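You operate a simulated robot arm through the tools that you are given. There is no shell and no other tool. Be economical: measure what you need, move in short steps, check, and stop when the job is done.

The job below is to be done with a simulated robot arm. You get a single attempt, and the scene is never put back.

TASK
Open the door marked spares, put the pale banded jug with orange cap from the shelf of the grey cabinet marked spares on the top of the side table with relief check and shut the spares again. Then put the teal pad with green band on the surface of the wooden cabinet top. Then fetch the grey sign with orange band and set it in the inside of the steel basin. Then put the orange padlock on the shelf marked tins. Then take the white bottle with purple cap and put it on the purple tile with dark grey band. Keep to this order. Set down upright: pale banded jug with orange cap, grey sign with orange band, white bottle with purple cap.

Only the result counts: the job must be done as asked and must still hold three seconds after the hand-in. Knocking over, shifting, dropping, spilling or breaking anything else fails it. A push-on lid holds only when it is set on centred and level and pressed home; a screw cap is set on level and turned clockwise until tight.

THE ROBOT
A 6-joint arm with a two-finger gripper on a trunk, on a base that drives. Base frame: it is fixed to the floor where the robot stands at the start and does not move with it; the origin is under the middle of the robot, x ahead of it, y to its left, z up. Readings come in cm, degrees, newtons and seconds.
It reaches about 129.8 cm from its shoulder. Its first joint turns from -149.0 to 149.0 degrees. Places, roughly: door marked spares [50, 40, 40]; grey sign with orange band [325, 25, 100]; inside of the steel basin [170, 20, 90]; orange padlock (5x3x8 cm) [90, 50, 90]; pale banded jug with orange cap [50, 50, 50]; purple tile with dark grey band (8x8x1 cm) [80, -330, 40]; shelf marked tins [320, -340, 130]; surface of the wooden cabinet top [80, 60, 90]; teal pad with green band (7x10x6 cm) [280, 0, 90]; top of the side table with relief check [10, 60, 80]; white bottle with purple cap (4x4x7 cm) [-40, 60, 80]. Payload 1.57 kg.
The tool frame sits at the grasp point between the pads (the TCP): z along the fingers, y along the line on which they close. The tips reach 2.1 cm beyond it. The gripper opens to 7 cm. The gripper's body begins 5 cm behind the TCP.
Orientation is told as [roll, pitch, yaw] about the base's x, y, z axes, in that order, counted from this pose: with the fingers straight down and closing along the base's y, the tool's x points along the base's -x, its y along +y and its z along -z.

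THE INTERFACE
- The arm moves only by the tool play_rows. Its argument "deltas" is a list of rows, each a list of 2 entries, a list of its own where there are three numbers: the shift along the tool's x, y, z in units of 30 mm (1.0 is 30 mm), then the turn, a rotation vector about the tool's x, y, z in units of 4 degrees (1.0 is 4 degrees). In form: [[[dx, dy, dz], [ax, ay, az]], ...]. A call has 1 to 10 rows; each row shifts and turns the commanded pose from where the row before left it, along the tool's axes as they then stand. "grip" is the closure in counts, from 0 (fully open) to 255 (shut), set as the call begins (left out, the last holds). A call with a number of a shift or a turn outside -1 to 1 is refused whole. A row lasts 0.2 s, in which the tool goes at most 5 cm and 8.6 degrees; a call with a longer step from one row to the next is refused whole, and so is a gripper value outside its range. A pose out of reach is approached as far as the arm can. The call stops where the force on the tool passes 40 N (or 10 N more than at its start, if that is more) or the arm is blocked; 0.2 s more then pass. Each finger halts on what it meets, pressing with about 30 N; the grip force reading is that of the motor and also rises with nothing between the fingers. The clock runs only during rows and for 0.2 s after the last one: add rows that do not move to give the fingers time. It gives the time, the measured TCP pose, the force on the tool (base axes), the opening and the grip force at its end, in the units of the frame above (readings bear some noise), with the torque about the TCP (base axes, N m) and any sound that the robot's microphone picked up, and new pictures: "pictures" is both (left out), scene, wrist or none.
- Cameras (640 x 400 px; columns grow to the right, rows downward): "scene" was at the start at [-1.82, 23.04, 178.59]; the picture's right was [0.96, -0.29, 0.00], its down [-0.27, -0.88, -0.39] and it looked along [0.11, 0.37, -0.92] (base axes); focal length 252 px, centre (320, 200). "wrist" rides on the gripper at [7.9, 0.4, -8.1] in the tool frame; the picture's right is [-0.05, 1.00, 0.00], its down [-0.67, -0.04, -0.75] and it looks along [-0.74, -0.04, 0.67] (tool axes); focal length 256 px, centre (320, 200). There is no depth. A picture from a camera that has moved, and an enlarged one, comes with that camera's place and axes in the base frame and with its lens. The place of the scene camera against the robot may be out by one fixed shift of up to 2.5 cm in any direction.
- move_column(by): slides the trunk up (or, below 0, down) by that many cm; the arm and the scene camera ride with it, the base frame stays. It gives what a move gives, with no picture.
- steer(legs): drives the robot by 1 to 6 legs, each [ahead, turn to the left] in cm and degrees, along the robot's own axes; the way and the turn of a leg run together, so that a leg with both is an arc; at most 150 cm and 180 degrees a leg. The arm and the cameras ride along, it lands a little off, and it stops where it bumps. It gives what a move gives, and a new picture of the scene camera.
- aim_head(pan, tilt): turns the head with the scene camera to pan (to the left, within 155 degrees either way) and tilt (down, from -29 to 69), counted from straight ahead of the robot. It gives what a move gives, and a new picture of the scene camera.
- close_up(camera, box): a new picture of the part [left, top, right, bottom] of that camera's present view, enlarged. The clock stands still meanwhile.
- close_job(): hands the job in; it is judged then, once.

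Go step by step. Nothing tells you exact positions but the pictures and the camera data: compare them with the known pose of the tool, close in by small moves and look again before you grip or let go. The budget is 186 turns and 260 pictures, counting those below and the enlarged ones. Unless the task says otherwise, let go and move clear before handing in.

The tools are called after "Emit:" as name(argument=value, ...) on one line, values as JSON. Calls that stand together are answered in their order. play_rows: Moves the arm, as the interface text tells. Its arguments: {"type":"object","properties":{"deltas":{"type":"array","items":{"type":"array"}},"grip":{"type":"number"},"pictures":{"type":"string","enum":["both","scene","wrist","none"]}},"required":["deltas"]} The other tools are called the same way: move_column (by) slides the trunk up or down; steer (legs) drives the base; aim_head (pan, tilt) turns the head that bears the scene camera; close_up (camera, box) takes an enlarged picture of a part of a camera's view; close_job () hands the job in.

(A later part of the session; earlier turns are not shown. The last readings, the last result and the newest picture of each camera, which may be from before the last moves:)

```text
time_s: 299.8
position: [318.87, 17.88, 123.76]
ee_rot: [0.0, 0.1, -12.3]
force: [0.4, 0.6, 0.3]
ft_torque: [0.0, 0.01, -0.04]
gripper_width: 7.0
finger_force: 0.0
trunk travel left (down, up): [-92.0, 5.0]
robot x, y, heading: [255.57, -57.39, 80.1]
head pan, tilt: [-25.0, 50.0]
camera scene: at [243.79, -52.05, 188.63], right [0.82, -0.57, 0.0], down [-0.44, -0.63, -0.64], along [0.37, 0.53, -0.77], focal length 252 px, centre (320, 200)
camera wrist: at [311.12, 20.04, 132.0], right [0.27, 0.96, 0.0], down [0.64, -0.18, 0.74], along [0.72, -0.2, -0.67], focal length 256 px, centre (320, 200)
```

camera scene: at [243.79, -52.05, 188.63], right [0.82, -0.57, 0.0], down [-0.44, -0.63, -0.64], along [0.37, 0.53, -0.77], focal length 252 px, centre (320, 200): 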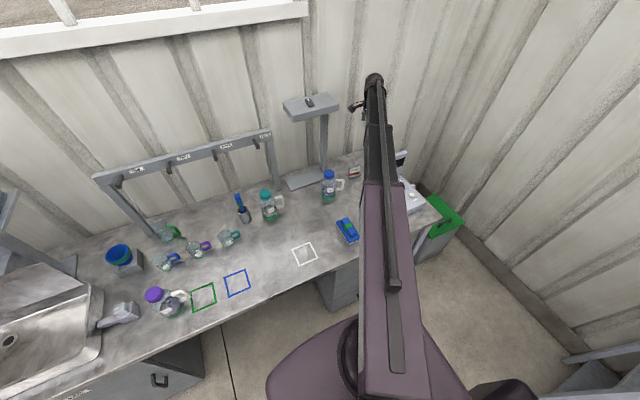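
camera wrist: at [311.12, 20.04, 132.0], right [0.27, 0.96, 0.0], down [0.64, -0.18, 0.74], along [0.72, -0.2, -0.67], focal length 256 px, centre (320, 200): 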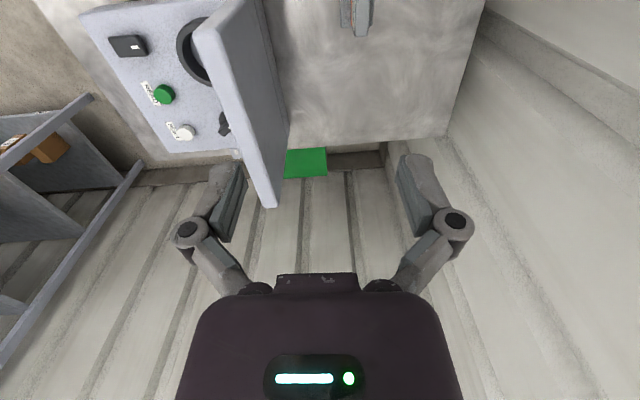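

Sign confirmed at about (320, 22). Shift over it and descend partway.

Emit:
play_rows(deltas=[[[0, 0.74, 0], [0, 0, 0]], [[0, 0.74, 0], [0, 0, 0]], [[0, 0, 0], [0, 0, 0]]], pictures="none")

Emit:
move_column(by=-15)

Emit:
close_up(camera="wrist", box=[0, 0, 640, 400])

Emit:
close_up(camera="scene", box=[300, 80, 460, 180])

```text
time_s: 300.6
position: [319.69, 22.14, 123.79]
ee_rot: [0.2, 0.0, -12.3]
force: [0.0, -0.3, 0.5]
ft_torque: [-0.02, 0.02, 0.01]
gripper_width: 6.99
finger_force: 0.1
trunk travel left (down, up): [-92.0, 5.0]
robot x, y, heading: [256.26, -57.47, 80.0]
head pan, tilt: [-25.0, 50.0]
```

```text
time_s: 302.4
position: [319.77, 22.05, 108.82]
ee_rot: [0.1, 0.0, -12.5]
force: [0.3, -0.1, -0.4]
ft_torque: [0.04, -0.01, -0.02]
gripper_width: 7.01
finger_force: 0.1
trunk travel left (down, up): [-77.0, 20.0]
robot x, y, heading: [255.86, -57.18, 79.9]
head pan, tilt: [-25.0, 50.0]
```

```text
1.00 times, centred on (320, 200) of wrist (not enlarged: the box is as wide or as high as the picture)
camera zoom: at [312.04, 24.29, 117.06], right [0.27, 0.96, 0.0], down [0.64, -0.18, 0.74], along [0.72, -0.2, -0.67], focal length 256 px, centre (320, 200)
```

zoom: 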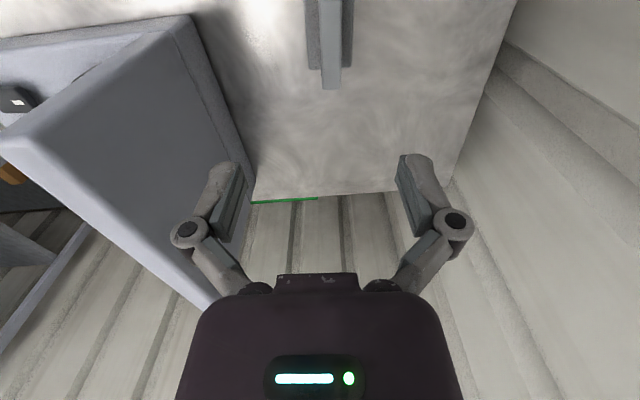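

```text
4.00 times, centred on (380, 130) of scene
camera zoom: at [243.69, -52.1, 173.63], right [0.82, -0.57, 0.0], down [-0.44, -0.63, -0.64], along [0.37, 0.53, -0.77], focal length 1008 px, centre (80, 480)
```

zoom: 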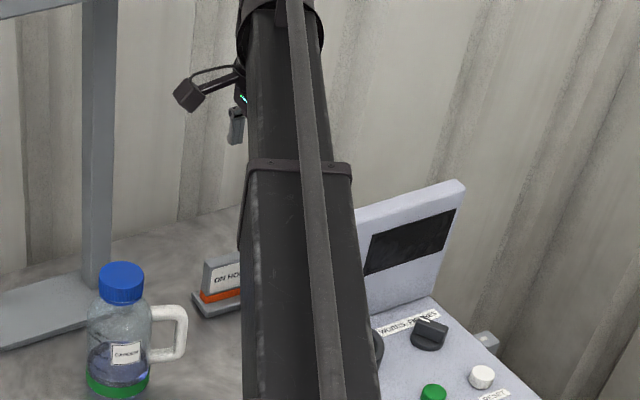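

The forearm would foul the meter's screen if I come straight down. I'll tilt the tool 20° so the wrist sits further left.

Emit:
play_rows(deltas=[[[0, 0.03, -0.015], [0, -1, 0]], [[0, 0.03, -0.045], [0, -1, 0]], [[0, 0, -0.075], [0, -1, 0]], [[0, 0, -0.1], [0, -1, 0]], [[0, 0, -0.13], [0, -1, 0]], [[0, 0, 0], [0, 0, 0]]], pictures="wrist")

```text
time_s: 303.8
position: [319.56, 22.38, 109.94]
ee_rot: [0.1, -20.0, -12.3]
force: [0.2, 0.2, 0.0]
ft_torque: [0.02, 0.0, 0.01]
gripper_width: 7.02
finger_force: 0.2
trunk travel left (down, up): [-77.0, 20.0]
robot x, y, heading: [255.63, -57.44, 80.0]
head pan, tilt: [-25.0, 50.0]
camera wrist: at [309.62, 25.01, 114.96], right [0.26, 0.96, 0.02], down [0.36, -0.12, 0.93], along [0.9, -0.24, -0.37], focal length 256 px, centre (320, 200)
```

wrist: 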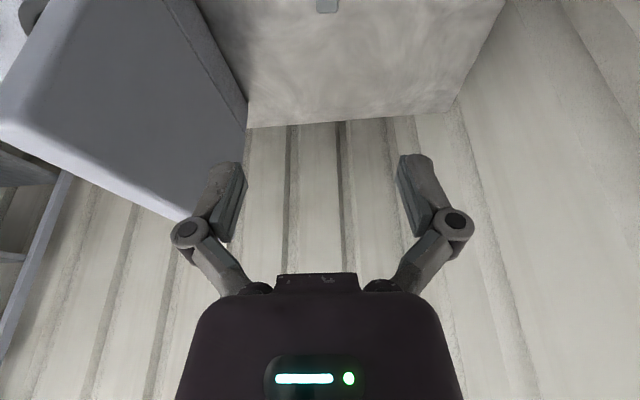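

Forearm should now pass left of the screen. Lower most of the way and check.

Emit:
move_column(by=-13)

Emit:
close_up(camera="wrist", box=[0, 0, 640, 400])

Emit:
close_up(camera="scene", box=[280, 80, 440, 180])

```text
time_s: 305.4
position: [319.55, 22.4, 96.93]
ee_rot: [0.1, -19.9, -12.4]
force: [-0.1, 0.5, -0.7]
ft_torque: [0.03, -0.05, 0.0]
gripper_width: 7.0
finger_force: 0.1
trunk travel left (down, up): [-64.0, 33.0]
robot x, y, heading: [255.55, -57.42, 80.1]
head pan, tilt: [-25.0, 50.0]
```

```text
1.00 times, centred on (320, 200) of wrist (not enlarged: the box is as wide or as high as the picture)
camera zoom: at [309.62, 24.99, 101.98], right [0.26, 0.96, 0.02], down [0.36, -0.12, 0.93], along [0.9, -0.24, -0.37], focal length 256 px, centre (320, 200)
```

zoom: 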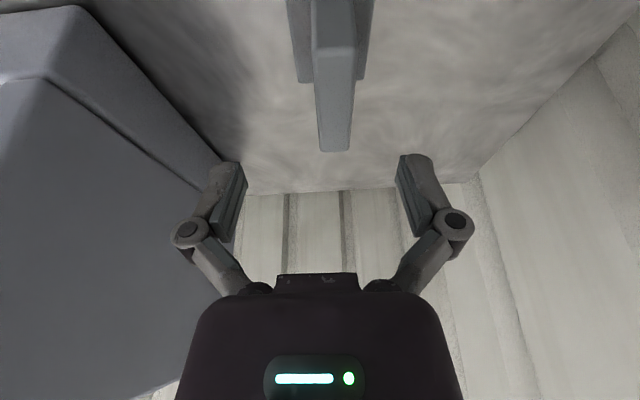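

```text
4.00 times, centred on (360, 130) of scene
camera zoom: at [243.69, -52.1, 160.63], right [0.82, -0.57, 0.0], down [-0.44, -0.63, -0.64], along [0.37, 0.53, -0.77], focal length 1008 px, centre (160, 480)
```

zoom: 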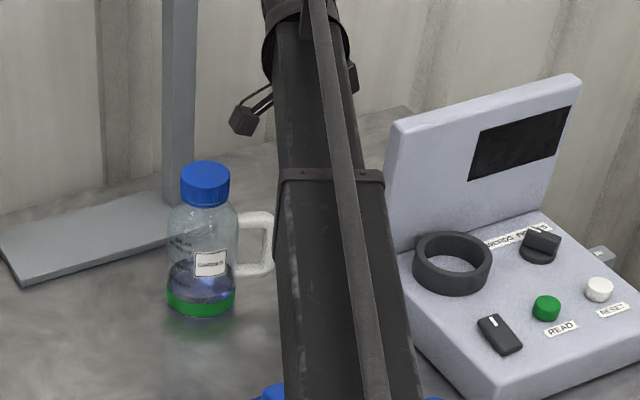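

Clear of both. Fine-centre, then lower to grip height.

Emit:
play_rows(deltas=[[[-0.23, 0.25, 0.085], [0, 0, 0]], [[0, 0, 0], [0, 0, 0]]], pictures="none")

Emit:
move_column(by=-5.2)

Emit:
close_up(camera="wrist", box=[0, 0, 640, 400])

```text
time_s: 305.9
position: [320.5, 22.84, 97.03]
ee_rot: [0.1, -19.9, -12.4]
force: [1.2, -0.3, -0.2]
ft_torque: [-0.01, -0.01, -0.01]
gripper_width: 7.0
finger_force: 0.0
trunk travel left (down, up): [-64.0, 33.0]
robot x, y, heading: [255.92, -57.42, 79.7]
head pan, tilt: [-25.0, 50.0]
```

```text
time_s: 306.9
position: [320.5, 23.01, 91.74]
ee_rot: [0.1, -19.9, -12.5]
force: [0.1, 0.1, 0.7]
ft_torque: [-0.03, 0.01, 0.0]
gripper_width: 6.99
finger_force: 0.0
trunk travel left (down, up): [-58.8, 38.2]
robot x, y, heading: [255.88, -57.64, 80.2]
head pan, tilt: [-25.0, 50.0]
```

```text
1.00 times, centred on (320, 200) of wrist (not enlarged: the box is as wide or as high as the picture)
camera zoom: at [310.51, 25.55, 96.78], right [0.26, 0.96, 0.02], down [0.36, -0.12, 0.93], along [0.9, -0.24, -0.37], focal length 256 px, centre (320, 200)
```

zoom: 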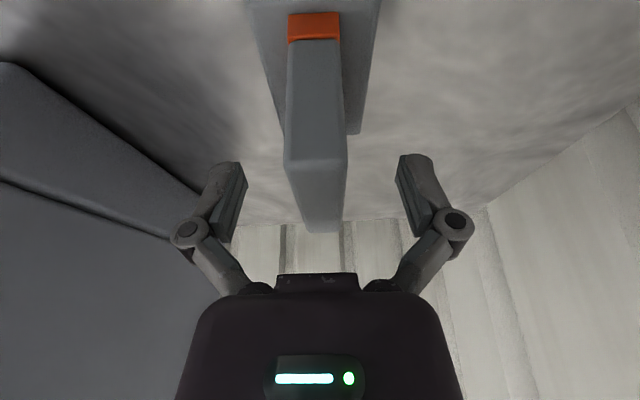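

Block is between the fingers; shift 1.5 cm left along it to centre and close.

Emit:
play_rows(deltas=[[[0.23, 0, -0.085], [0, 0, 0]], [[0.23, 0, -0.085], [0, 0, 0]], [[0, 0, 0], [0, 0, 0]]], pictures="none")

Emit:
play_rows(deltas=[[[0, 0, 0], [0, 0, 0]], [[0, 0, 0], [0, 0, 0]], [[0, 0, 0], [0, 0, 0]], [[0, 0, 0], [0, 0, 0]]], grip=255, pictures="wrist")

```text
time_s: 307.7
position: [319.04, 23.05, 91.76]
ee_rot: [0.2, -19.9, -12.4]
force: [-0.6, -0.2, -0.5]
ft_torque: [-0.01, 0.01, -0.01]
gripper_width: 7.01
finger_force: 0.1
trunk travel left (down, up): [-58.8, 38.2]
robot x, y, heading: [255.97, -57.19, 80.1]
head pan, tilt: [-25.0, 50.0]
```

```text
time_s: 308.7
position: [319.06, 23.22, 91.69]
ee_rot: [0.0, -19.9, -12.4]
force: [-1.5, -0.7, 4.1]
ft_torque: [-0.02, 0.0, 0.0]
gripper_width: 1.72
finger_force: 30.1
trunk travel left (down, up): [-58.8, 38.2]
robot x, y, heading: [255.64, -57.24, 80.1]
head pan, tilt: [-25.0, 50.0]
camera wrist: at [309.07, 25.85, 96.81], right [0.26, 0.96, 0.02], down [0.36, -0.12, 0.93], along [0.9, -0.24, -0.37], focal length 256 px, centre (320, 200)
```

wrist: 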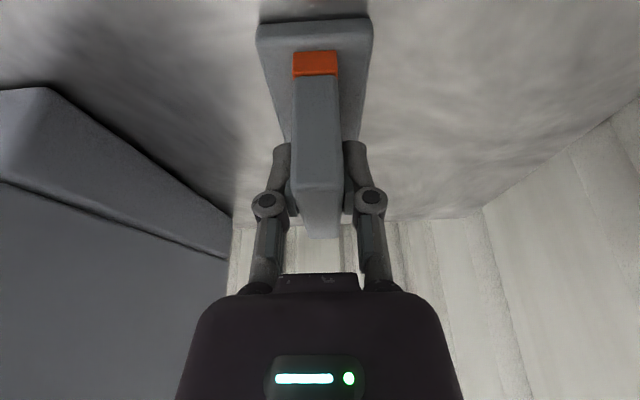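

Gripped. Lift and carry the sign to the basin, backing off first.

Emit:
move_column(by=33)

Emit:
steer(legs=[[-55, 0], [0, 93], [66, 0], [0, -55]])

Emit:
close_up(camera="wrist", box=[0, 0, 640, 400])

Emit:
aim_head(pan=-25, tilt=35)

```text
time_s: 311.5
position: [319.12, 23.46, 123.18]
ee_rot: [-0.3, -20.4, -12.1]
force: [3.0, 6.2, -12.4]
ft_torque: [-0.94, -1.19, -0.85]
gripper_width: 1.71
finger_force: 30.2
trunk travel left (down, up): [-90.2, 6.8]
robot x, y, heading: [255.82, -57.1, 79.7]
head pan, tilt: [-25.0, 50.0]
stopped: the force on the tool passed its limit at 88 N (the readings are from after the stop); the commanded pose is now the measured one
```

```text
time_s: 328.8
position: [181.49, -1.24, 123.16]
ee_rot: [-0.3, -20.3, 25.9]
force: [-0.5, 0.7, -1.4]
ft_torque: [-0.02, 0.0, -0.02]
gripper_width: 1.71
finger_force: 30.0
trunk travel left (down, up): [-90.2, 6.8]
robot x, y, heading: [181.01, -103.28, 118.0]
head pan, tilt: [-25.0, 50.0]
camera scene: at [168.69, -107.15, 186.86], right [1.0, 0.05, 0.0], down [0.04, -0.77, -0.64], along [-0.03, 0.64, -0.77], focal length 252 px, centre (320, 200)
```

scene: 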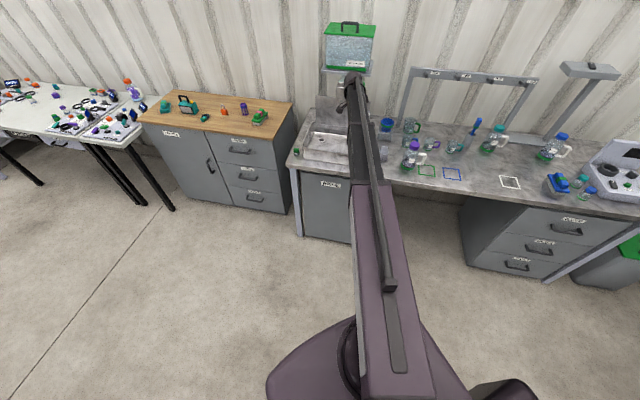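

```text
1.00 times, centred on (320, 200) of wrist (not enlarged: the box is as wide or as high as the picture)
camera zoom: at [171.92, -5.11, 128.08], right [-0.39, 0.92, 0.01], down [0.34, 0.13, 0.93], along [0.86, 0.37, -0.37], focal length 256 px, centre (320, 200)
```

zoom: 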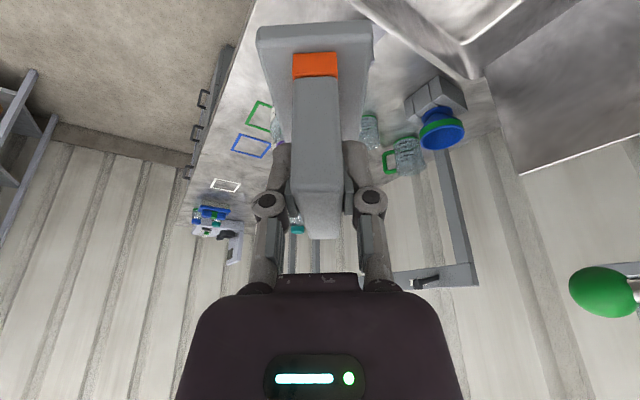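

```text
time_s: 329.6
position: [181.45, -1.2, 123.26]
ee_rot: [-0.3, -20.4, 25.8]
force: [-0.3, -0.8, -0.1]
ft_torque: [0.05, 0.0, -0.01]
gripper_width: 1.69
finger_force: 29.3
trunk travel left (down, up): [-90.2, 6.8]
robot x, y, heading: [181.07, -103.53, 117.9]
head pan, tilt: [-25.0, 35.0]
camera scene: at [168.62, -106.21, 189.02], right [1.0, 0.05, 0.0], down [0.03, -0.57, -0.82], along [-0.04, 0.82, -0.57], focal length 252 px, centre (320, 200)
```

scene: 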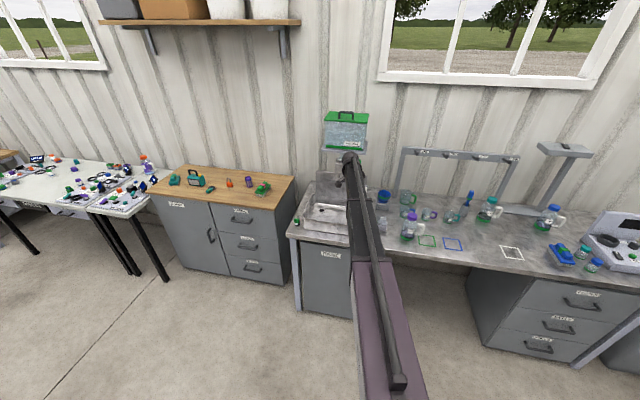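

Lifting met something overhead (likely the tray stand). Check the stand and the bench for any displacement.

Emit:
close_up(camera="scene", box=[440, 130, 640, 255])

Emit:
close_up(camera="scene", box=[280, 100, 440, 200])

```text
3.20 times, centred on (540, 192) of scene
camera zoom: at [168.62, -106.21, 189.02], right [1.0, 0.05, 0.0], down [0.03, -0.57, -0.82], along [-0.04, 0.82, -0.57], focal length 806 px, centre (-384, 224)
```

zoom: 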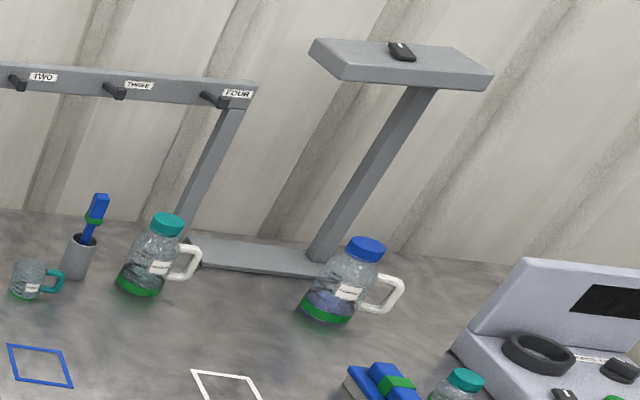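

```text
4.00 times, centred on (360, 150) of scene
camera zoom: at [168.62, -106.21, 189.02], right [1.0, 0.05, 0.0], down [0.03, -0.57, -0.82], along [-0.04, 0.82, -0.57], focal length 1008 px, centre (160, 400)
```

zoom: 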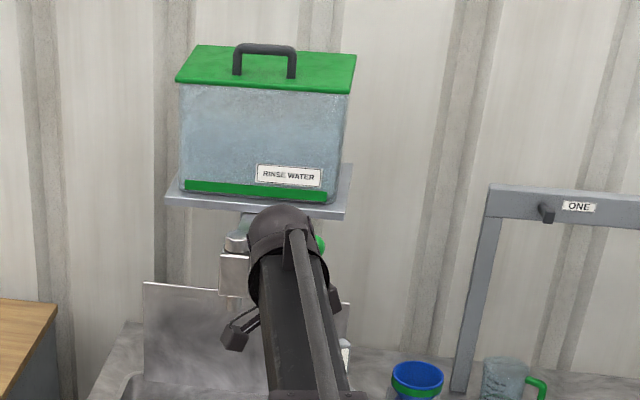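

Nothing appears displaced. Now look at the basin.

Emit:
close_up(camera="scene", box=[280, 170, 408, 250])

```text
5.00 times, centred on (344, 210) of scene
camera zoom: at [168.62, -106.21, 189.02], right [1.0, 0.05, 0.0], down [0.03, -0.57, -0.82], along [-0.04, 0.82, -0.57], focal length 1260 px, centre (200, 150)
```

zoom: 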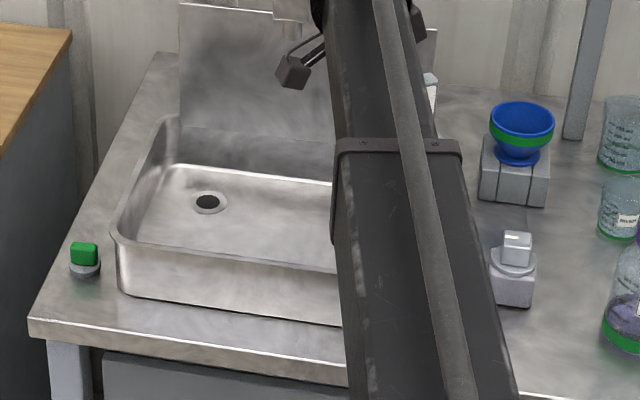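

Basin interior spans roughly x 153–187, y 10–38; I'll set the sign near (171, 20), in front of the faucet. Drive forward 24 cm.

Emit:
steer(legs=[[24, 0]])

Emit:
move_column(by=-16)

Emit:
close_up(camera="wrist", box=[0, 0, 640, 400])

Emit:
aim_head(pan=-30, tilt=50)

```text
time_s: 331.5
position: [171.15, 17.59, 123.18]
ee_rot: [-1.3, -20.0, 25.8]
force: [-0.2, 0.3, -0.6]
ft_torque: [-0.01, 0.02, -0.04]
gripper_width: 1.72
finger_force: 30.0
trunk travel left (down, up): [-90.2, 6.8]
robot x, y, heading: [170.44, -84.17, 118.1]
head pan, tilt: [-25.0, 35.0]
stopped in leg 1: the force on the tool passed its limit at 48 N (the readings are from after the stop); the commanded pose is now the measured one
camera scene: at [158.22, -86.75, 189.02], right [1.0, 0.05, 0.0], down [0.03, -0.57, -0.82], along [-0.04, 0.82, -0.57], focal length 252 px, centre (320, 200)
```

scene: 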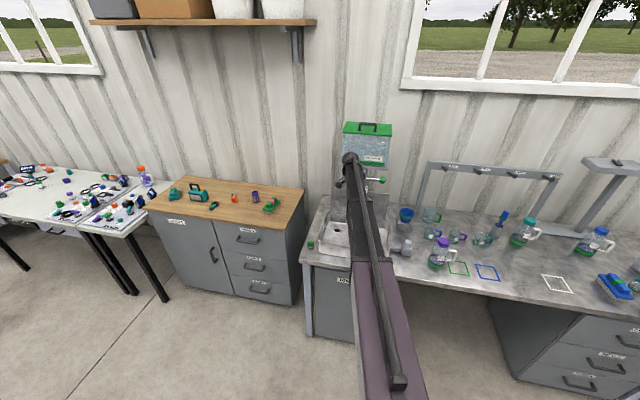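

```text
time_s: 333.4
position: [171.33, 17.5, 107.17]
ee_rot: [-1.3, -20.2, 25.8]
force: [0.3, -0.2, -0.4]
ft_torque: [-0.01, 0.01, -0.03]
gripper_width: 1.7
finger_force: 29.7
trunk travel left (down, up): [-74.2, 22.8]
robot x, y, heading: [170.66, -84.11, 118.1]
head pan, tilt: [-25.0, 35.0]
```

```text
1.00 times, centred on (320, 200) of wrist (not enlarged: the box is as wide or as high as the picture)
camera zoom: at [161.62, 13.66, 112.19], right [-0.38, 0.92, 0.0], down [0.34, 0.14, 0.93], along [0.86, 0.35, -0.37], focal length 256 px, centre (320, 200)
```

zoom: 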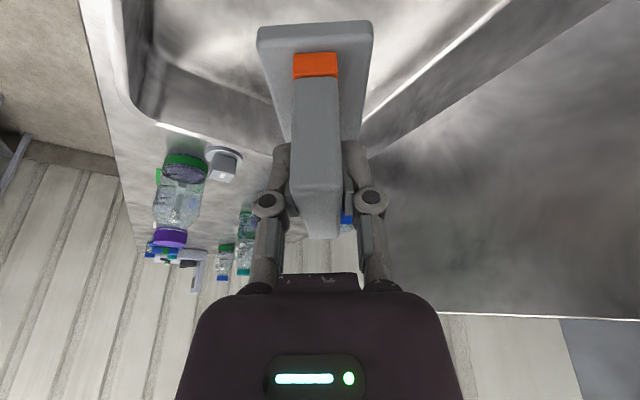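

```text
time_s: 334.1
position: [171.02, 17.41, 107.14]
ee_rot: [-1.3, -20.1, 25.7]
force: [0.3, -0.1, -0.7]
ft_torque: [-0.03, -0.01, 0.03]
gripper_width: 1.69
finger_force: 29.6
trunk travel left (down, up): [-74.2, 22.8]
robot x, y, heading: [170.49, -83.62, 118.3]
head pan, tilt: [-30.0, 50.0]
camera scene: at [158.96, -87.86, 170.86], right [1.0, -0.03, 0.0], down [-0.03, -0.77, -0.64], along [0.02, 0.64, -0.77], focal length 252 px, centre (320, 200)
```

scene: 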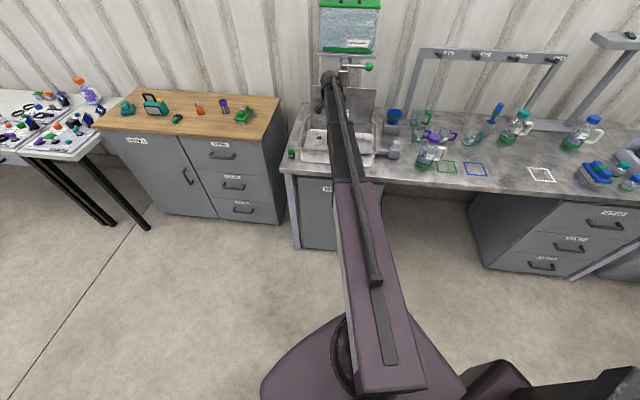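

The move touched something at tank height just before finishing; check the tank.

Emit:
close_up(camera="scene", box=[270, 0, 430, 100])

Emit:
close_up(camera="scene", box=[280, 90, 408, 170])

```text
4.00 times, centred on (350, 50) of scene
camera zoom: at [158.96, -87.86, 170.86], right [1.0, -0.03, 0.0], down [-0.03, -0.77, -0.64], along [0.02, 0.64, -0.77], focal length 1008 px, centre (200, 800)
```

zoom: 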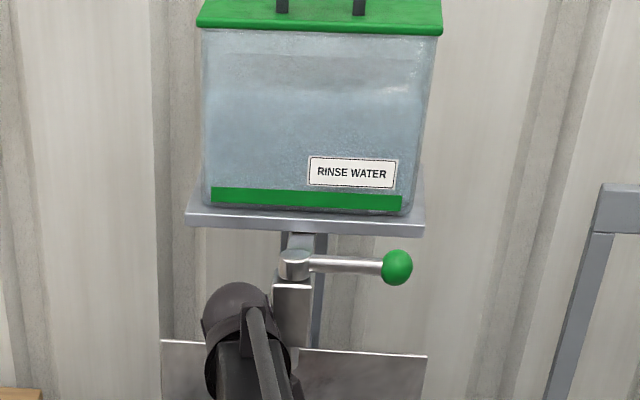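

```text
5.00 times, centred on (344, 130) of scene
camera zoom: at [158.96, -87.86, 170.86], right [1.0, -0.03, 0.0], down [-0.03, -0.77, -0.64], along [0.02, 0.64, -0.77], focal length 1260 px, centre (200, 550)
```

zoom: 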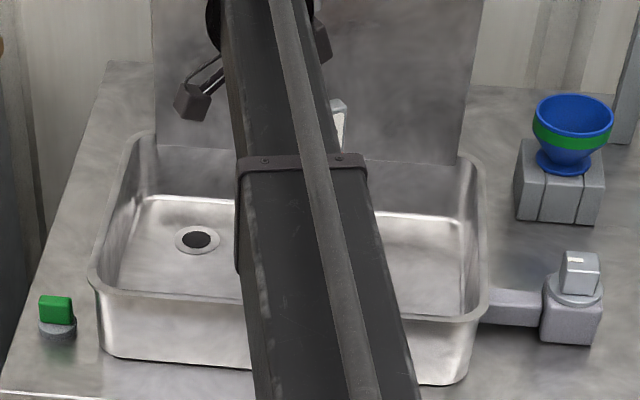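

The spout is at about (172, 19, ≥117), and the knob is unmoved. I'll lower below it and move the sign slightly left within the basin, to (165, 20).

Emit:
move_column(by=-6)

Emit:
play_rows(deltas=[[[0.46, 0.57, -0.17], [0, 0, 0]], [[0.46, 0.57, -0.17], [0, 0, 0]], [[0.46, 0.57, -0.17], [0, 0, 0]], [[0, 0, 0], [0, 0, 0]]], pictures="both")

Emit:
close_up(camera="scene", box=[270, 90, 398, 170])

```text
time_s: 335.1
position: [171.08, 17.46, 101.04]
ee_rot: [-1.3, -20.2, 25.8]
force: [-0.2, -0.7, -0.5]
ft_torque: [0.01, -0.01, 0.02]
gripper_width: 1.71
finger_force: 30.3
trunk travel left (down, up): [-68.2, 28.8]
robot x, y, heading: [170.59, -83.67, 118.2]
head pan, tilt: [-30.0, 50.0]
```

```text
time_s: 336.1
position: [164.85, 20.22, 101.22]
ee_rot: [-1.3, -20.0, 25.7]
force: [0.5, -0.7, -0.3]
ft_torque: [0.02, -0.02, 0.02]
gripper_width: 1.72
finger_force: 30.1
trunk travel left (down, up): [-68.2, 28.8]
robot x, y, heading: [170.62, -84.04, 118.2]
head pan, tilt: [-30.0, 50.0]
camera scene: at [158.96, -87.87, 164.85], right [1.0, -0.03, 0.0], down [-0.03, -0.77, -0.64], along [0.02, 0.64, -0.77], focal length 252 px, centre (320, 200)
camera wrist: at [155.38, 16.47, 106.18], right [-0.38, 0.92, 0.0], down [0.34, 0.14, 0.93], along [0.86, 0.35, -0.37], focal length 256 px, centre (320, 200)
```

scene: 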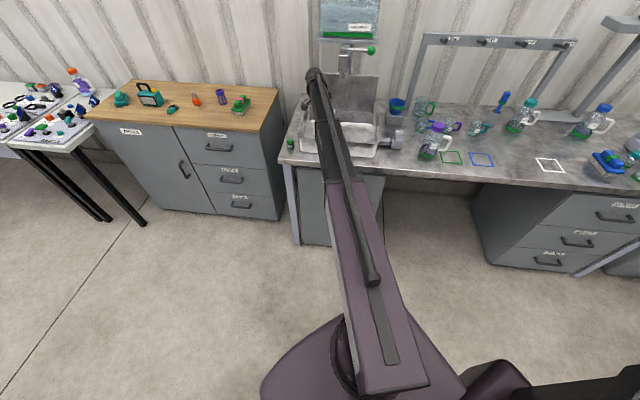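
wrist: 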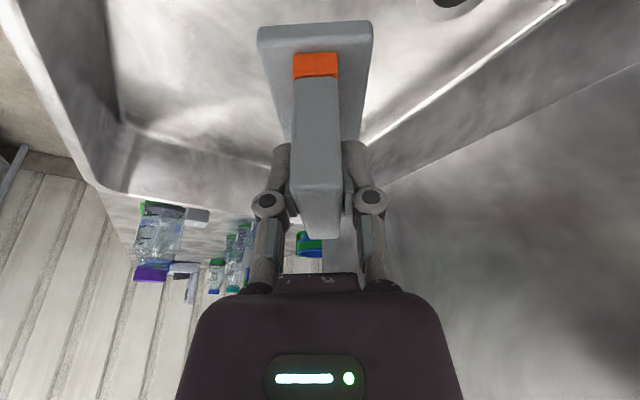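

```text
5.00 times, centred on (334, 130) of scene
camera zoom: at [158.96, -87.87, 164.85], right [1.0, -0.03, 0.0], down [-0.03, -0.77, -0.64], along [0.02, 0.64, -0.77], focal length 1260 px, centre (250, 550)
```

zoom: 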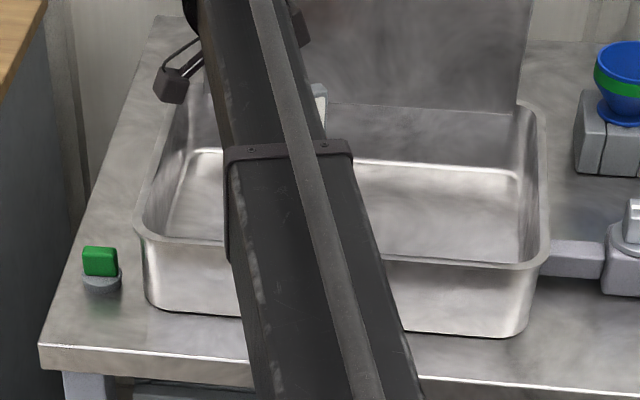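

Sign is over the basin floor. Lower.

Emit:
move_column(by=-7)

Emit:
close_up(camera="wrist", box=[0, 0, 640, 400])

Emit:
move_column(by=-0.8)

Emit:
move_column(by=-0.6)

```text
time_s: 337.2
position: [164.89, 20.29, 94.24]
ee_rot: [-1.3, -20.1, 25.8]
force: [0.7, 0.5, -0.1]
ft_torque: [-0.02, 0.05, 0.01]
gripper_width: 1.71
finger_force: 30.0
trunk travel left (down, up): [-61.2, 35.8]
robot x, y, heading: [170.83, -83.9, 118.2]
head pan, tilt: [-30.0, 50.0]
```

```text
1.00 times, centred on (320, 200) of wrist (not enlarged: the box is as wide or as high as the picture)
camera zoom: at [155.4, 16.47, 99.19], right [-0.38, 0.92, 0.0], down [0.34, 0.14, 0.93], along [0.86, 0.35, -0.37], focal length 256 px, centre (320, 200)
```

zoom: 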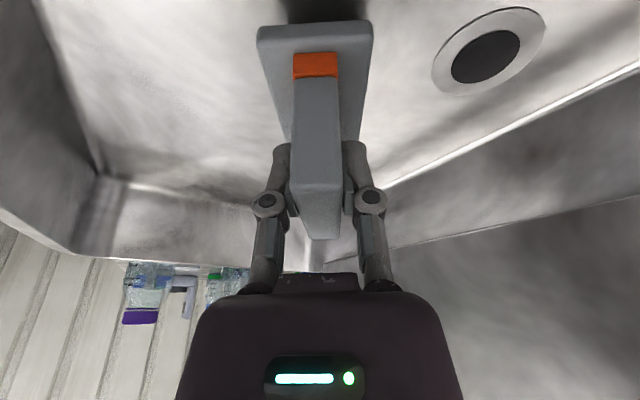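

```text
time_s: 337.8
position: [164.92, 20.34, 93.26]
ee_rot: [-1.2, -20.0, 25.7]
force: [0.0, -0.8, -0.6]
ft_torque: [0.0, 0.02, -0.06]
gripper_width: 1.72
finger_force: 29.4
trunk travel left (down, up): [-60.4, 36.6]
robot x, y, heading: [170.53, -83.9, 118.4]
head pan, tilt: [-30.0, 50.0]
```

```text
time_s: 338.3
position: [164.99, 20.4, 92.73]
ee_rot: [-1.3, -19.9, 25.8]
force: [-0.8, 0.0, -1.1]
ft_torque: [0.0, 0.03, -0.01]
gripper_width: 1.71
finger_force: 30.1
trunk travel left (down, up): [-59.8, 37.2]
robot x, y, heading: [170.7, -83.84, 117.9]
head pan, tilt: [-30.0, 50.0]
```

Emit:
move_column(by=-0.6)

Emit:
move_column(by=-0.5)

Emit:
move_column(by=-0.5)

```text
time_s: 338.9
position: [165.14, 20.15, 92.6]
ee_rot: [-1.1, -20.2, 25.6]
force: [-0.7, 7.5, 27.4]
ft_torque: [0.43, -0.16, 0.0]
gripper_width: 1.71
finger_force: 30.0
trunk travel left (down, up): [-59.2, 37.8]
robot x, y, heading: [170.39, -84.36, 118.2]
head pan, tilt: [-30.0, 50.0]
```

```text
time_s: 339.4
position: [164.94, 20.12, 91.85]
ee_rot: [-1.3, -20.0, 25.7]
force: [-0.2, 3.1, 22.9]
ft_torque: [0.38, -0.19, 0.09]
gripper_width: 1.73
finger_force: 30.4
trunk travel left (down, up): [-58.7, 38.3]
robot x, y, heading: [170.47, -83.79, 118.3]
head pan, tilt: [-30.0, 50.0]
```

```text
time_s: 339.9
position: [164.85, 20.19, 91.33]
ee_rot: [-1.3, -20.1, 25.7]
force: [-0.7, 0.6, 23.3]
ft_torque: [0.31, -0.18, 0.04]
gripper_width: 1.72
finger_force: 29.2
trunk travel left (down, up): [-58.2, 38.8]
robot x, y, heading: [170.36, -84.09, 118.0]
head pan, tilt: [-30.0, 50.0]
```

In contact. Relieve, open, and raise.

Emit:
move_column(by=0.5)

Emit:
play_rows(deltas=[[[0, 0, 0], [0, 0, 0]], [[0, 0, 0], [0, 0, 0]], [[0, 0, 0], [0, 0, 0]]], grip=60, pictures="none")

Emit:
move_column(by=11)

Emit:
close_up(camera="wrist", box=[0, 0, 640, 400])

```text
time_s: 340.5
position: [164.86, 20.33, 91.7]
ee_rot: [-1.3, -20.0, 25.8]
force: [0.9, -0.3, -0.1]
ft_torque: [0.0, -0.02, -0.02]
gripper_width: 1.71
finger_force: 30.4
trunk travel left (down, up): [-58.7, 38.3]
robot x, y, heading: [170.12, -83.99, 117.7]
head pan, tilt: [-30.0, 50.0]
```

```text
time_s: 341.3
position: [164.95, 20.26, 91.72]
ee_rot: [-1.3, -19.9, 25.8]
force: [-0.6, -0.5, 0.0]
ft_torque: [0.01, 0.0, -0.01]
gripper_width: 5.35
finger_force: 0.1
trunk travel left (down, up): [-58.7, 38.3]
robot x, y, heading: [170.49, -84.6, 118.1]
head pan, tilt: [-30.0, 50.0]
```

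```text
time_s: 342.7
position: [164.87, 20.34, 102.67]
ee_rot: [-1.3, -20.0, 25.8]
force: [-0.3, -0.2, 0.3]
ft_torque: [-0.02, -0.05, -0.01]
gripper_width: 5.37
finger_force: 0.1
trunk travel left (down, up): [-69.7, 27.3]
robot x, y, heading: [170.57, -83.99, 118.0]
head pan, tilt: [-30.0, 50.0]
```

```text
1.00 times, centred on (320, 200) of wrist (not enlarged: the box is as wide or as high as the picture)
camera zoom: at [155.4, 16.48, 107.67], right [-0.38, 0.92, 0.0], down [0.34, 0.14, 0.93], along [0.86, 0.35, -0.37], focal length 256 px, centre (320, 200)
```

zoom: 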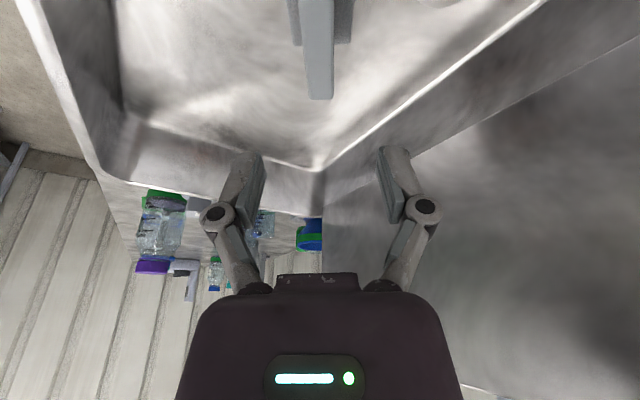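

The sign stands upright in the basin. Back out, drive toward the wooden cabinet for the padlock, and reconfigure the tool (camera on top, fingers forward).

Emit:
steer(legs=[[-30, 0], [0, 41], [111, 0], [0, -79]])

Emit:
play_rows(deltas=[[[0.425, 0, -0.015], [0, 1, 0]], [[0.425, 0, -0.015], [0, 1, 0]], [[0.425, 0, -0.015], [0, 1, 0]], [[0.425, 0, -0.015], [0, 1, 0]], [[0.425, 0, -0.015], [0, 1, 0]], [[0, 0, 0], [0, 0, 1]], [[0, 0, 0], [0, 0, 1]], [[0, 0, 0], [0, 0, 1]], [[0, 0, 0], [0, 0, 1]], [[0, 0, 0], [0, 0, 1]]], grip=0, pictures="none")

Emit:
play_rows(deltas=[[[0, 0, 0], [0, 0, 1]], [[0, 0, 0], [0, 0, 1]], [[0, 0, 0], [0, 0, 1]], [[0, 0, 0], [0, 0, 1]], [[0, 0, 0], [0, 0, 1]], [[0, 0, 0], [0, 0, 1]], [[0, 0, 0], [0, 0, 1]], [[0, 0, 0], [0, 0, 1]], [[0, 0, 0], [0, 0, 1]], [[0, 0, 0], [0, 0, 1]]], pictures="scene")

```text
time_s: 359.4
position: [141.19, 15.01, 102.67]
ee_rot: [-1.3, -20.0, -12.4]
force: [-0.5, 0.8, -0.2]
ft_torque: [0.0, 0.02, -0.01]
gripper_width: 5.34
finger_force: 0.1
trunk travel left (down, up): [-69.7, 27.3]
robot x, y, heading: [81.19, -70.81, 80.6]
head pan, tilt: [-30.0, 50.0]
camera scene: at [69.97, -65.77, 166.35], right [0.77, -0.64, 0.0], down [-0.49, -0.59, -0.64], along [0.41, 0.49, -0.77], focal length 252 px, centre (320, 200)
```

scene: 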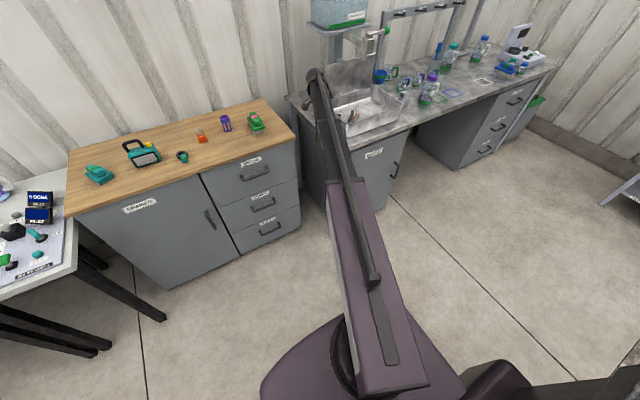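

```text
time_s: 361.6
position: [135.03, 16.25, 101.41]
ee_rot: [-1.1, -0.5, -32.9]
force: [0.3, 0.0, 0.2]
ft_torque: [0.06, -0.01, 0.0]
gripper_width: 7.01
finger_force: 0.1
trunk travel left (down, up): [-69.7, 27.3]
robot x, y, heading: [81.38, -70.59, 80.3]
head pan, tilt: [-30.0, 50.0]
```

```text
time_s: 363.8
position: [135.01, 16.31, 101.54]
ee_rot: [-0.6, -1.1, -72.9]
force: [0.0, -0.5, 1.1]
ft_torque: [0.02, 0.0, 0.02]
gripper_width: 7.01
finger_force: 0.0
trunk travel left (down, up): [-69.7, 27.3]
robot x, y, heading: [81.94, -70.83, 80.3]
head pan, tilt: [-30.0, 50.0]
camera scene: at [69.96, -65.84, 166.35], right [0.77, -0.64, 0.0], down [-0.49, -0.59, -0.64], along [0.41, 0.5, -0.77], focal length 252 px, centre (320, 200)
```

scene: 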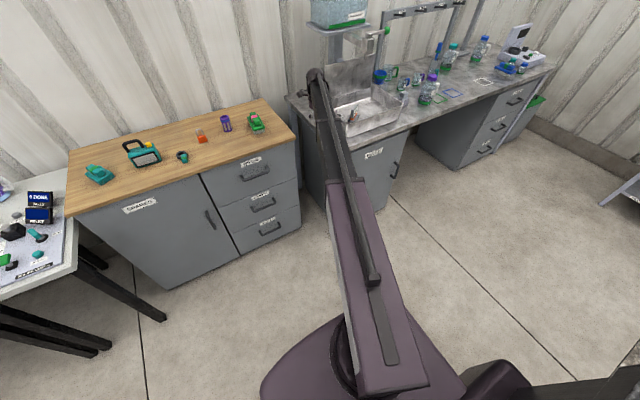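

Drive forward 15 cm, then finish turning, shifting left, and pitching the fingers forward.

Emit:
steer(legs=[[15, 0]])

Emit:
play_rows(deltas=[[[0.45, -0.89, 0], [0, 0, 1]], [[0.39, -0.92, 0], [0, 0, 1]], [[0.33, -0.95, 0], [0, 0, 1]], [[0.26, -0.97, 0], [0, 0, 1]], [[0.19, -0.98, 0], [0, 0, 1]], [[0.12, -0.99, 0], [0, 0, 1]], [[0.05, -1, 0], [0, 0, 0.5]], [[0.425, -1, -0.015], [0, 1, 0]], [[0.425, -1, -0.015], [0, 1, 0]], [[0.425, -1, -0.015], [0, 1, 0]]], pictures="none")

Emit:
play_rows(deltas=[[[0.425, -1, -0.015], [0, 1, 0]], [[0.425, -1, -0.015], [0, 1, 0]], [[0.425, -1, -0.015], [0, 1, 0]], [[0.425, -1, -0.015], [0, 1, 0]], [[0.425, -1, -0.015], [0, 1, 0]], [[0.425, 0, -0.015], [0, 1, 0]], [[0.425, 0, -0.015], [0, 1, 0]], [[0.425, 0, -0.015], [0, 1, 0]], [[0.425, 0, -0.015], [0, 1, 0]], [[0.425, 0, -0.015], [0, 1, 0]]], pictures="both")

```text
time_s: 365.3
position: [137.63, 31.26, 101.54]
ee_rot: [-0.6, -1.1, -72.8]
force: [-0.2, 0.2, -0.2]
ft_torque: [-0.04, 0.02, 0.0]
gripper_width: 6.99
finger_force: 0.1
trunk travel left (down, up): [-69.7, 27.3]
robot x, y, heading: [84.27, -55.7, 80.6]
head pan, tilt: [-30.0, 50.0]
camera scene: at [72.51, -50.85, 166.35], right [0.77, -0.64, 0.0], down [-0.49, -0.59, -0.64], along [0.41, 0.49, -0.77], focal length 252 px, centre (320, 200)
```

scene: 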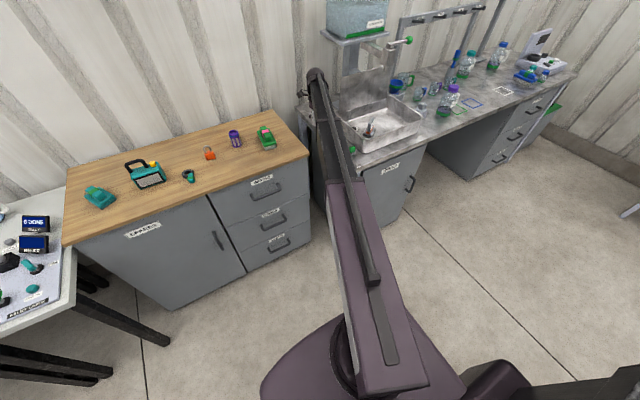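

```text
time_s: 367.5
position: [109.32, 39.65, 101.77]
ee_rot: [-0.3, 10.9, -98.1]
force: [-0.3, 0.3, 0.1]
ft_torque: [-0.02, 0.0, 0.04]
gripper_width: 7.0
finger_force: 0.0
out of reach, approached as far as the arm can: row 10
trunk travel left (down, up): [-69.7, 27.3]
robot x, y, heading: [83.94, -55.9, 80.4]
head pan, tilt: [-30.0, 50.0]
```

```text
time_s: 369.7
position: [108.3, 49.84, 108.45]
ee_rot: [-0.1, 50.8, -98.9]
force: [0.0, -1.1, -1.5]
ft_torque: [-0.02, 0.0, -0.02]
gripper_width: 7.0
finger_force: 0.1
out of reach, approached as far as the arm can: row 1, 2, 3, 4, 5, 6, 7
trunk travel left (down, up): [-69.7, 27.3]
robot x, y, heading: [83.93, -55.68, 80.3]
head pan, tilt: [-30.0, 50.0]
camera scene: at [72.48, -50.97, 166.35], right [0.77, -0.64, 0.0], down [-0.49, -0.59, -0.64], along [0.41, 0.5, -0.77], focal length 252 px, centre (320, 200)
camera wrist: at [108.44, 48.6, 119.78], right [0.98, -0.19, -0.04], down [-0.19, -0.98, -0.05], along [-0.03, 0.05, -1.0], focal length 256 px, centre (320, 200)
```

scene: 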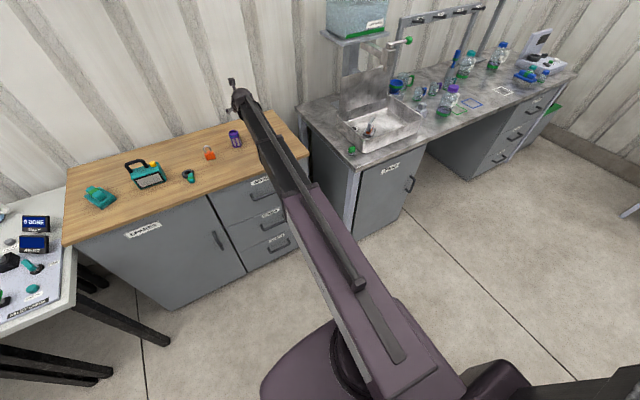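
wrist: 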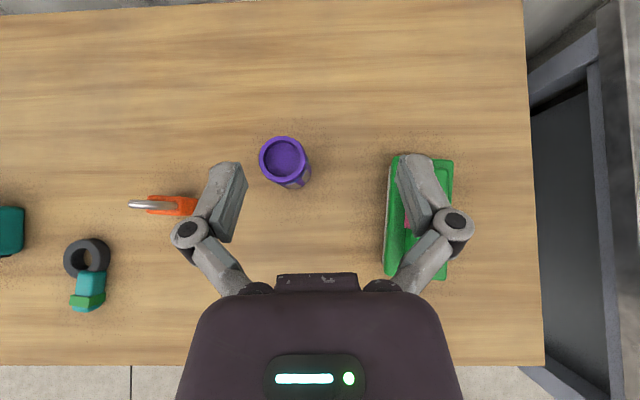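

Camera is on top now and the padlock is at about (91.6, 52.5). Add pitch, retract a little, then rotate the base 9° left to line up.

Emit:
play_rows(deltas=[[[0.425, 0, -0.015], [0, 1, 0]], [[0.425, 0, -0.015], [0, 1, 0]], [[0.425, 0, -0.015], [0, 1, 0]], [[0.425, 0, -0.015], [0, 1, 0]], [[-0.39, 0, -0.92], [0, 0, 0]], [[-0.39, 0, -0.92], [0, 0, 0]], [[-0.39, 0, -0.92], [0, 0, 0]], [[-0.39, 0, -0.92], [0, 0, 0]], [[0, 0, 0], [0, 0, 0]]], pictures="none")

Emit:
steer(legs=[[0, 9]])

Emit:
close_up(camera="wrist", box=[0, 0, 640, 400])

```text
time_s: 371.7
position: [106.81, 40.81, 112.84]
ee_rot: [-0.2, 66.7, -98.8]
force: [0.5, 0.3, 0.5]
ft_torque: [0.01, -0.01, -0.02]
gripper_width: 7.02
finger_force: 0.0
trunk travel left (down, up): [-69.7, 27.3]
robot x, y, heading: [83.77, -55.75, 80.4]
head pan, tilt: [-30.0, 50.0]
```

```text
time_s: 373.0
position: [90.87, 43.19, 112.88]
ee_rot: [-0.1, 66.8, -89.5]
force: [0.5, 0.0, 0.0]
ft_torque: [0.01, 0.03, 0.02]
gripper_width: 7.0
finger_force: 0.0
trunk travel left (down, up): [-69.7, 27.3]
robot x, y, heading: [83.71, -55.94, 89.1]
head pan, tilt: [-30.0, 50.0]
camera scene: at [71.75, -52.99, 166.36], right [0.86, -0.51, 0.0], down [-0.39, -0.66, -0.64], along [0.33, 0.55, -0.77], focal length 252 px, centre (320, 200)
```

scene: 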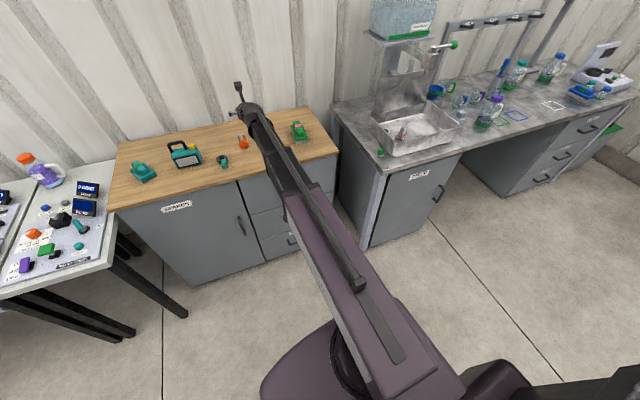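

```text
1.00 times, centred on (320, 200) of wrist (not enlarged: the box is as wide or as high as the picture)
camera zoom: at [91.35, 38.87, 123.49], right [1.0, -0.01, -0.05], down [-0.03, -0.95, -0.32], along [-0.04, 0.32, -0.95], focal length 256 px, centre (320, 200)
```

zoom: 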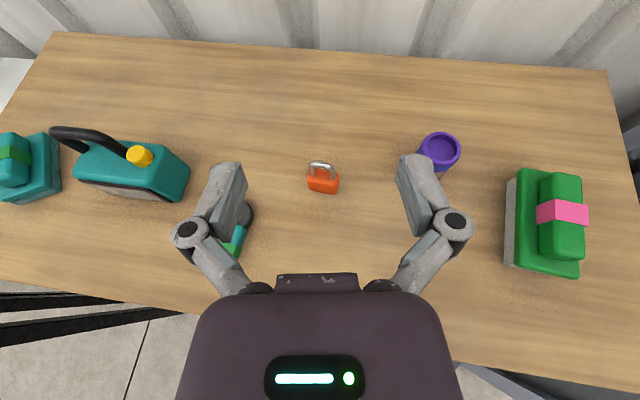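

Emit:
move_column(by=-21.3)

Emit:
play_rows(deltas=[[[0.39, -0.1, 0.92], [0, 0, 0]], [[0, 0, 0], [0, 0, 0]]], pictures="wrist")

```text
time_s: 375.2
position: [91.03, 43.3, 91.49]
ee_rot: [-0.2, 66.8, -89.8]
force: [-1.0, -0.4, 0.1]
ft_torque: [0.0, 0.01, 0.0]
gripper_width: 7.01
finger_force: 0.0
trunk travel left (down, up): [-48.4, 48.6]
robot x, y, heading: [83.93, -55.77, 89.2]
head pan, tilt: [-30.0, 50.0]
```

```text
time_s: 375.8
position: [90.68, 46.3, 91.51]
ee_rot: [-0.1, 66.7, -89.6]
force: [-0.8, -0.1, -0.6]
ft_torque: [0.02, -0.04, 0.02]
gripper_width: 6.99
finger_force: 0.1
trunk travel left (down, up): [-48.4, 48.6]
robot x, y, heading: [84.2, -55.75, 89.2]
head pan, tilt: [-30.0, 50.0]
camera wrist: at [91.05, 41.95, 102.09], right [1.0, -0.01, -0.05], down [-0.03, -0.95, -0.32], along [-0.04, 0.32, -0.95], focal length 256 px, centre (320, 200)
```

wrist: 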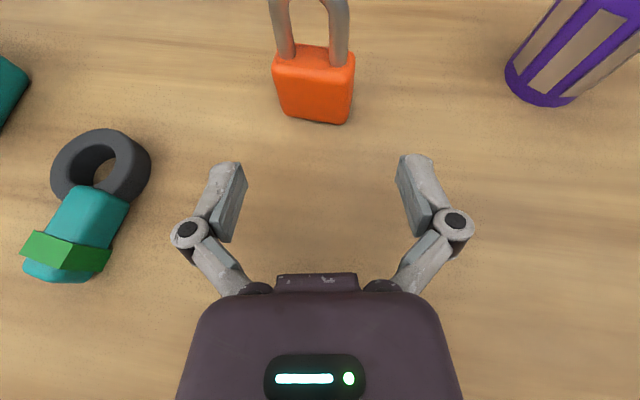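

Emit:
play_rows(deltas=[[[0.3, -0.1, 0.705], [0, 0, 0]], [[0.3, 0, 0.705], [0, 0, 0]], [[0.3, 0, 0.705], [0, 0, 0]], [[0, 0, 0], [0, 0, 0]]], pictures="wrist")

```text
time_s: 376.8
position: [90.17, 53.05, 91.6]
ee_rot: [-0.1, 66.9, -89.6]
force: [0.0, -0.9, 0.6]
ft_torque: [-0.01, -0.01, -0.02]
gripper_width: 7.0
finger_force: 0.1
trunk travel left (down, up): [-48.4, 48.6]
robot x, y, heading: [83.7, -55.76, 88.9]
head pan, tilt: [-30.0, 50.0]
camera wrist: at [90.66, 48.84, 102.11], right [1.0, -0.01, -0.05], down [-0.03, -0.95, -0.32], along [-0.04, 0.32, -0.95], focal length 256 px, centre (320, 200)
```

wrist: 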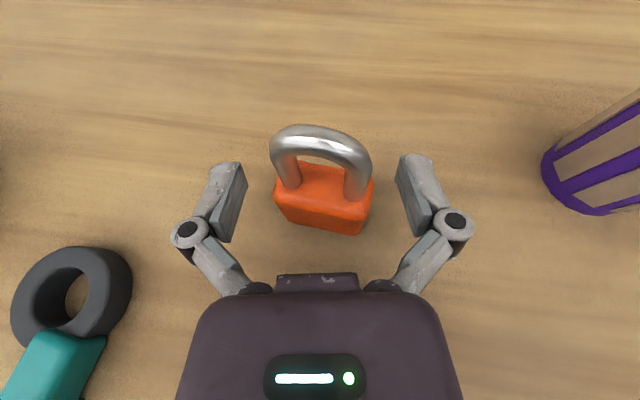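

Emit:
move_column(by=-0.7)

Emit:
play_rows(deltas=[[[0, 0, 0], [0, 0, 0]], [[0, 0, 0], [0, 0, 0]], [[0, 0, 0], [0, 0, 0]], [[0, 0, 0], [0, 0, 0]]], grip=255, pictures="none")

Emit:
move_column(by=30)

Emit:
close_up(camera="wrist", box=[0, 0, 640, 400])

```text
time_s: 377.4
position: [90.3, 53.02, 90.86]
ee_rot: [-0.1, 66.8, -89.6]
force: [-1.1, 0.2, 0.1]
ft_torque: [-0.01, -0.01, -0.02]
gripper_width: 7.0
finger_force: 0.1
trunk travel left (down, up): [-47.7, 49.3]
robot x, y, heading: [84.03, -55.7, 88.9]
head pan, tilt: [-30.0, 50.0]
```

```text
time_s: 378.4
position: [90.28, 52.99, 90.91]
ee_rot: [-0.1, 66.8, -89.7]
force: [0.7, -0.1, 4.7]
ft_torque: [0.06, 0.01, -0.04]
gripper_width: 4.38
finger_force: 30.5
trunk travel left (down, up): [-47.7, 49.3]
robot x, y, heading: [84.18, -55.84, 89.2]
head pan, tilt: [-30.0, 50.0]
```

```text
time_s: 381.4
position: [90.3, 53.17, 120.82]
ee_rot: [-0.1, 66.7, -89.8]
force: [-0.3, -0.3, -1.0]
ft_torque: [0.0, 0.01, 0.0]
gripper_width: 4.34
finger_force: 29.7
trunk travel left (down, up): [-77.7, 19.3]
robot x, y, heading: [83.76, -55.8, 89.0]
head pan, tilt: [-30.0, 50.0]
```

```text
1.00 times, centred on (320, 200) of wrist (not enlarged: the box is as wide or as high as the picture)
camera zoom: at [90.67, 48.85, 131.39], right [1.0, -0.01, -0.05], down [-0.03, -0.95, -0.32], along [-0.04, 0.32, -0.95], focal length 256 px, centre (320, 200)
```

zoom: 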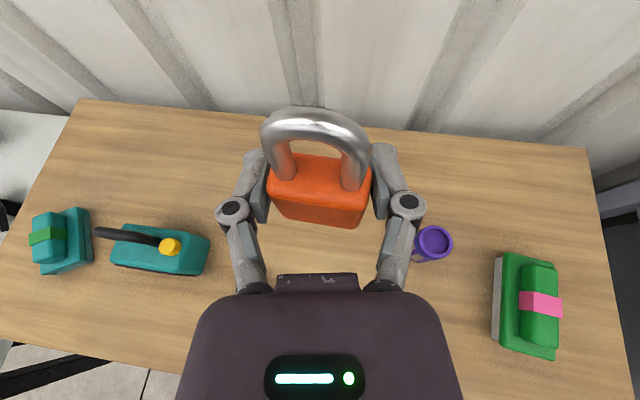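

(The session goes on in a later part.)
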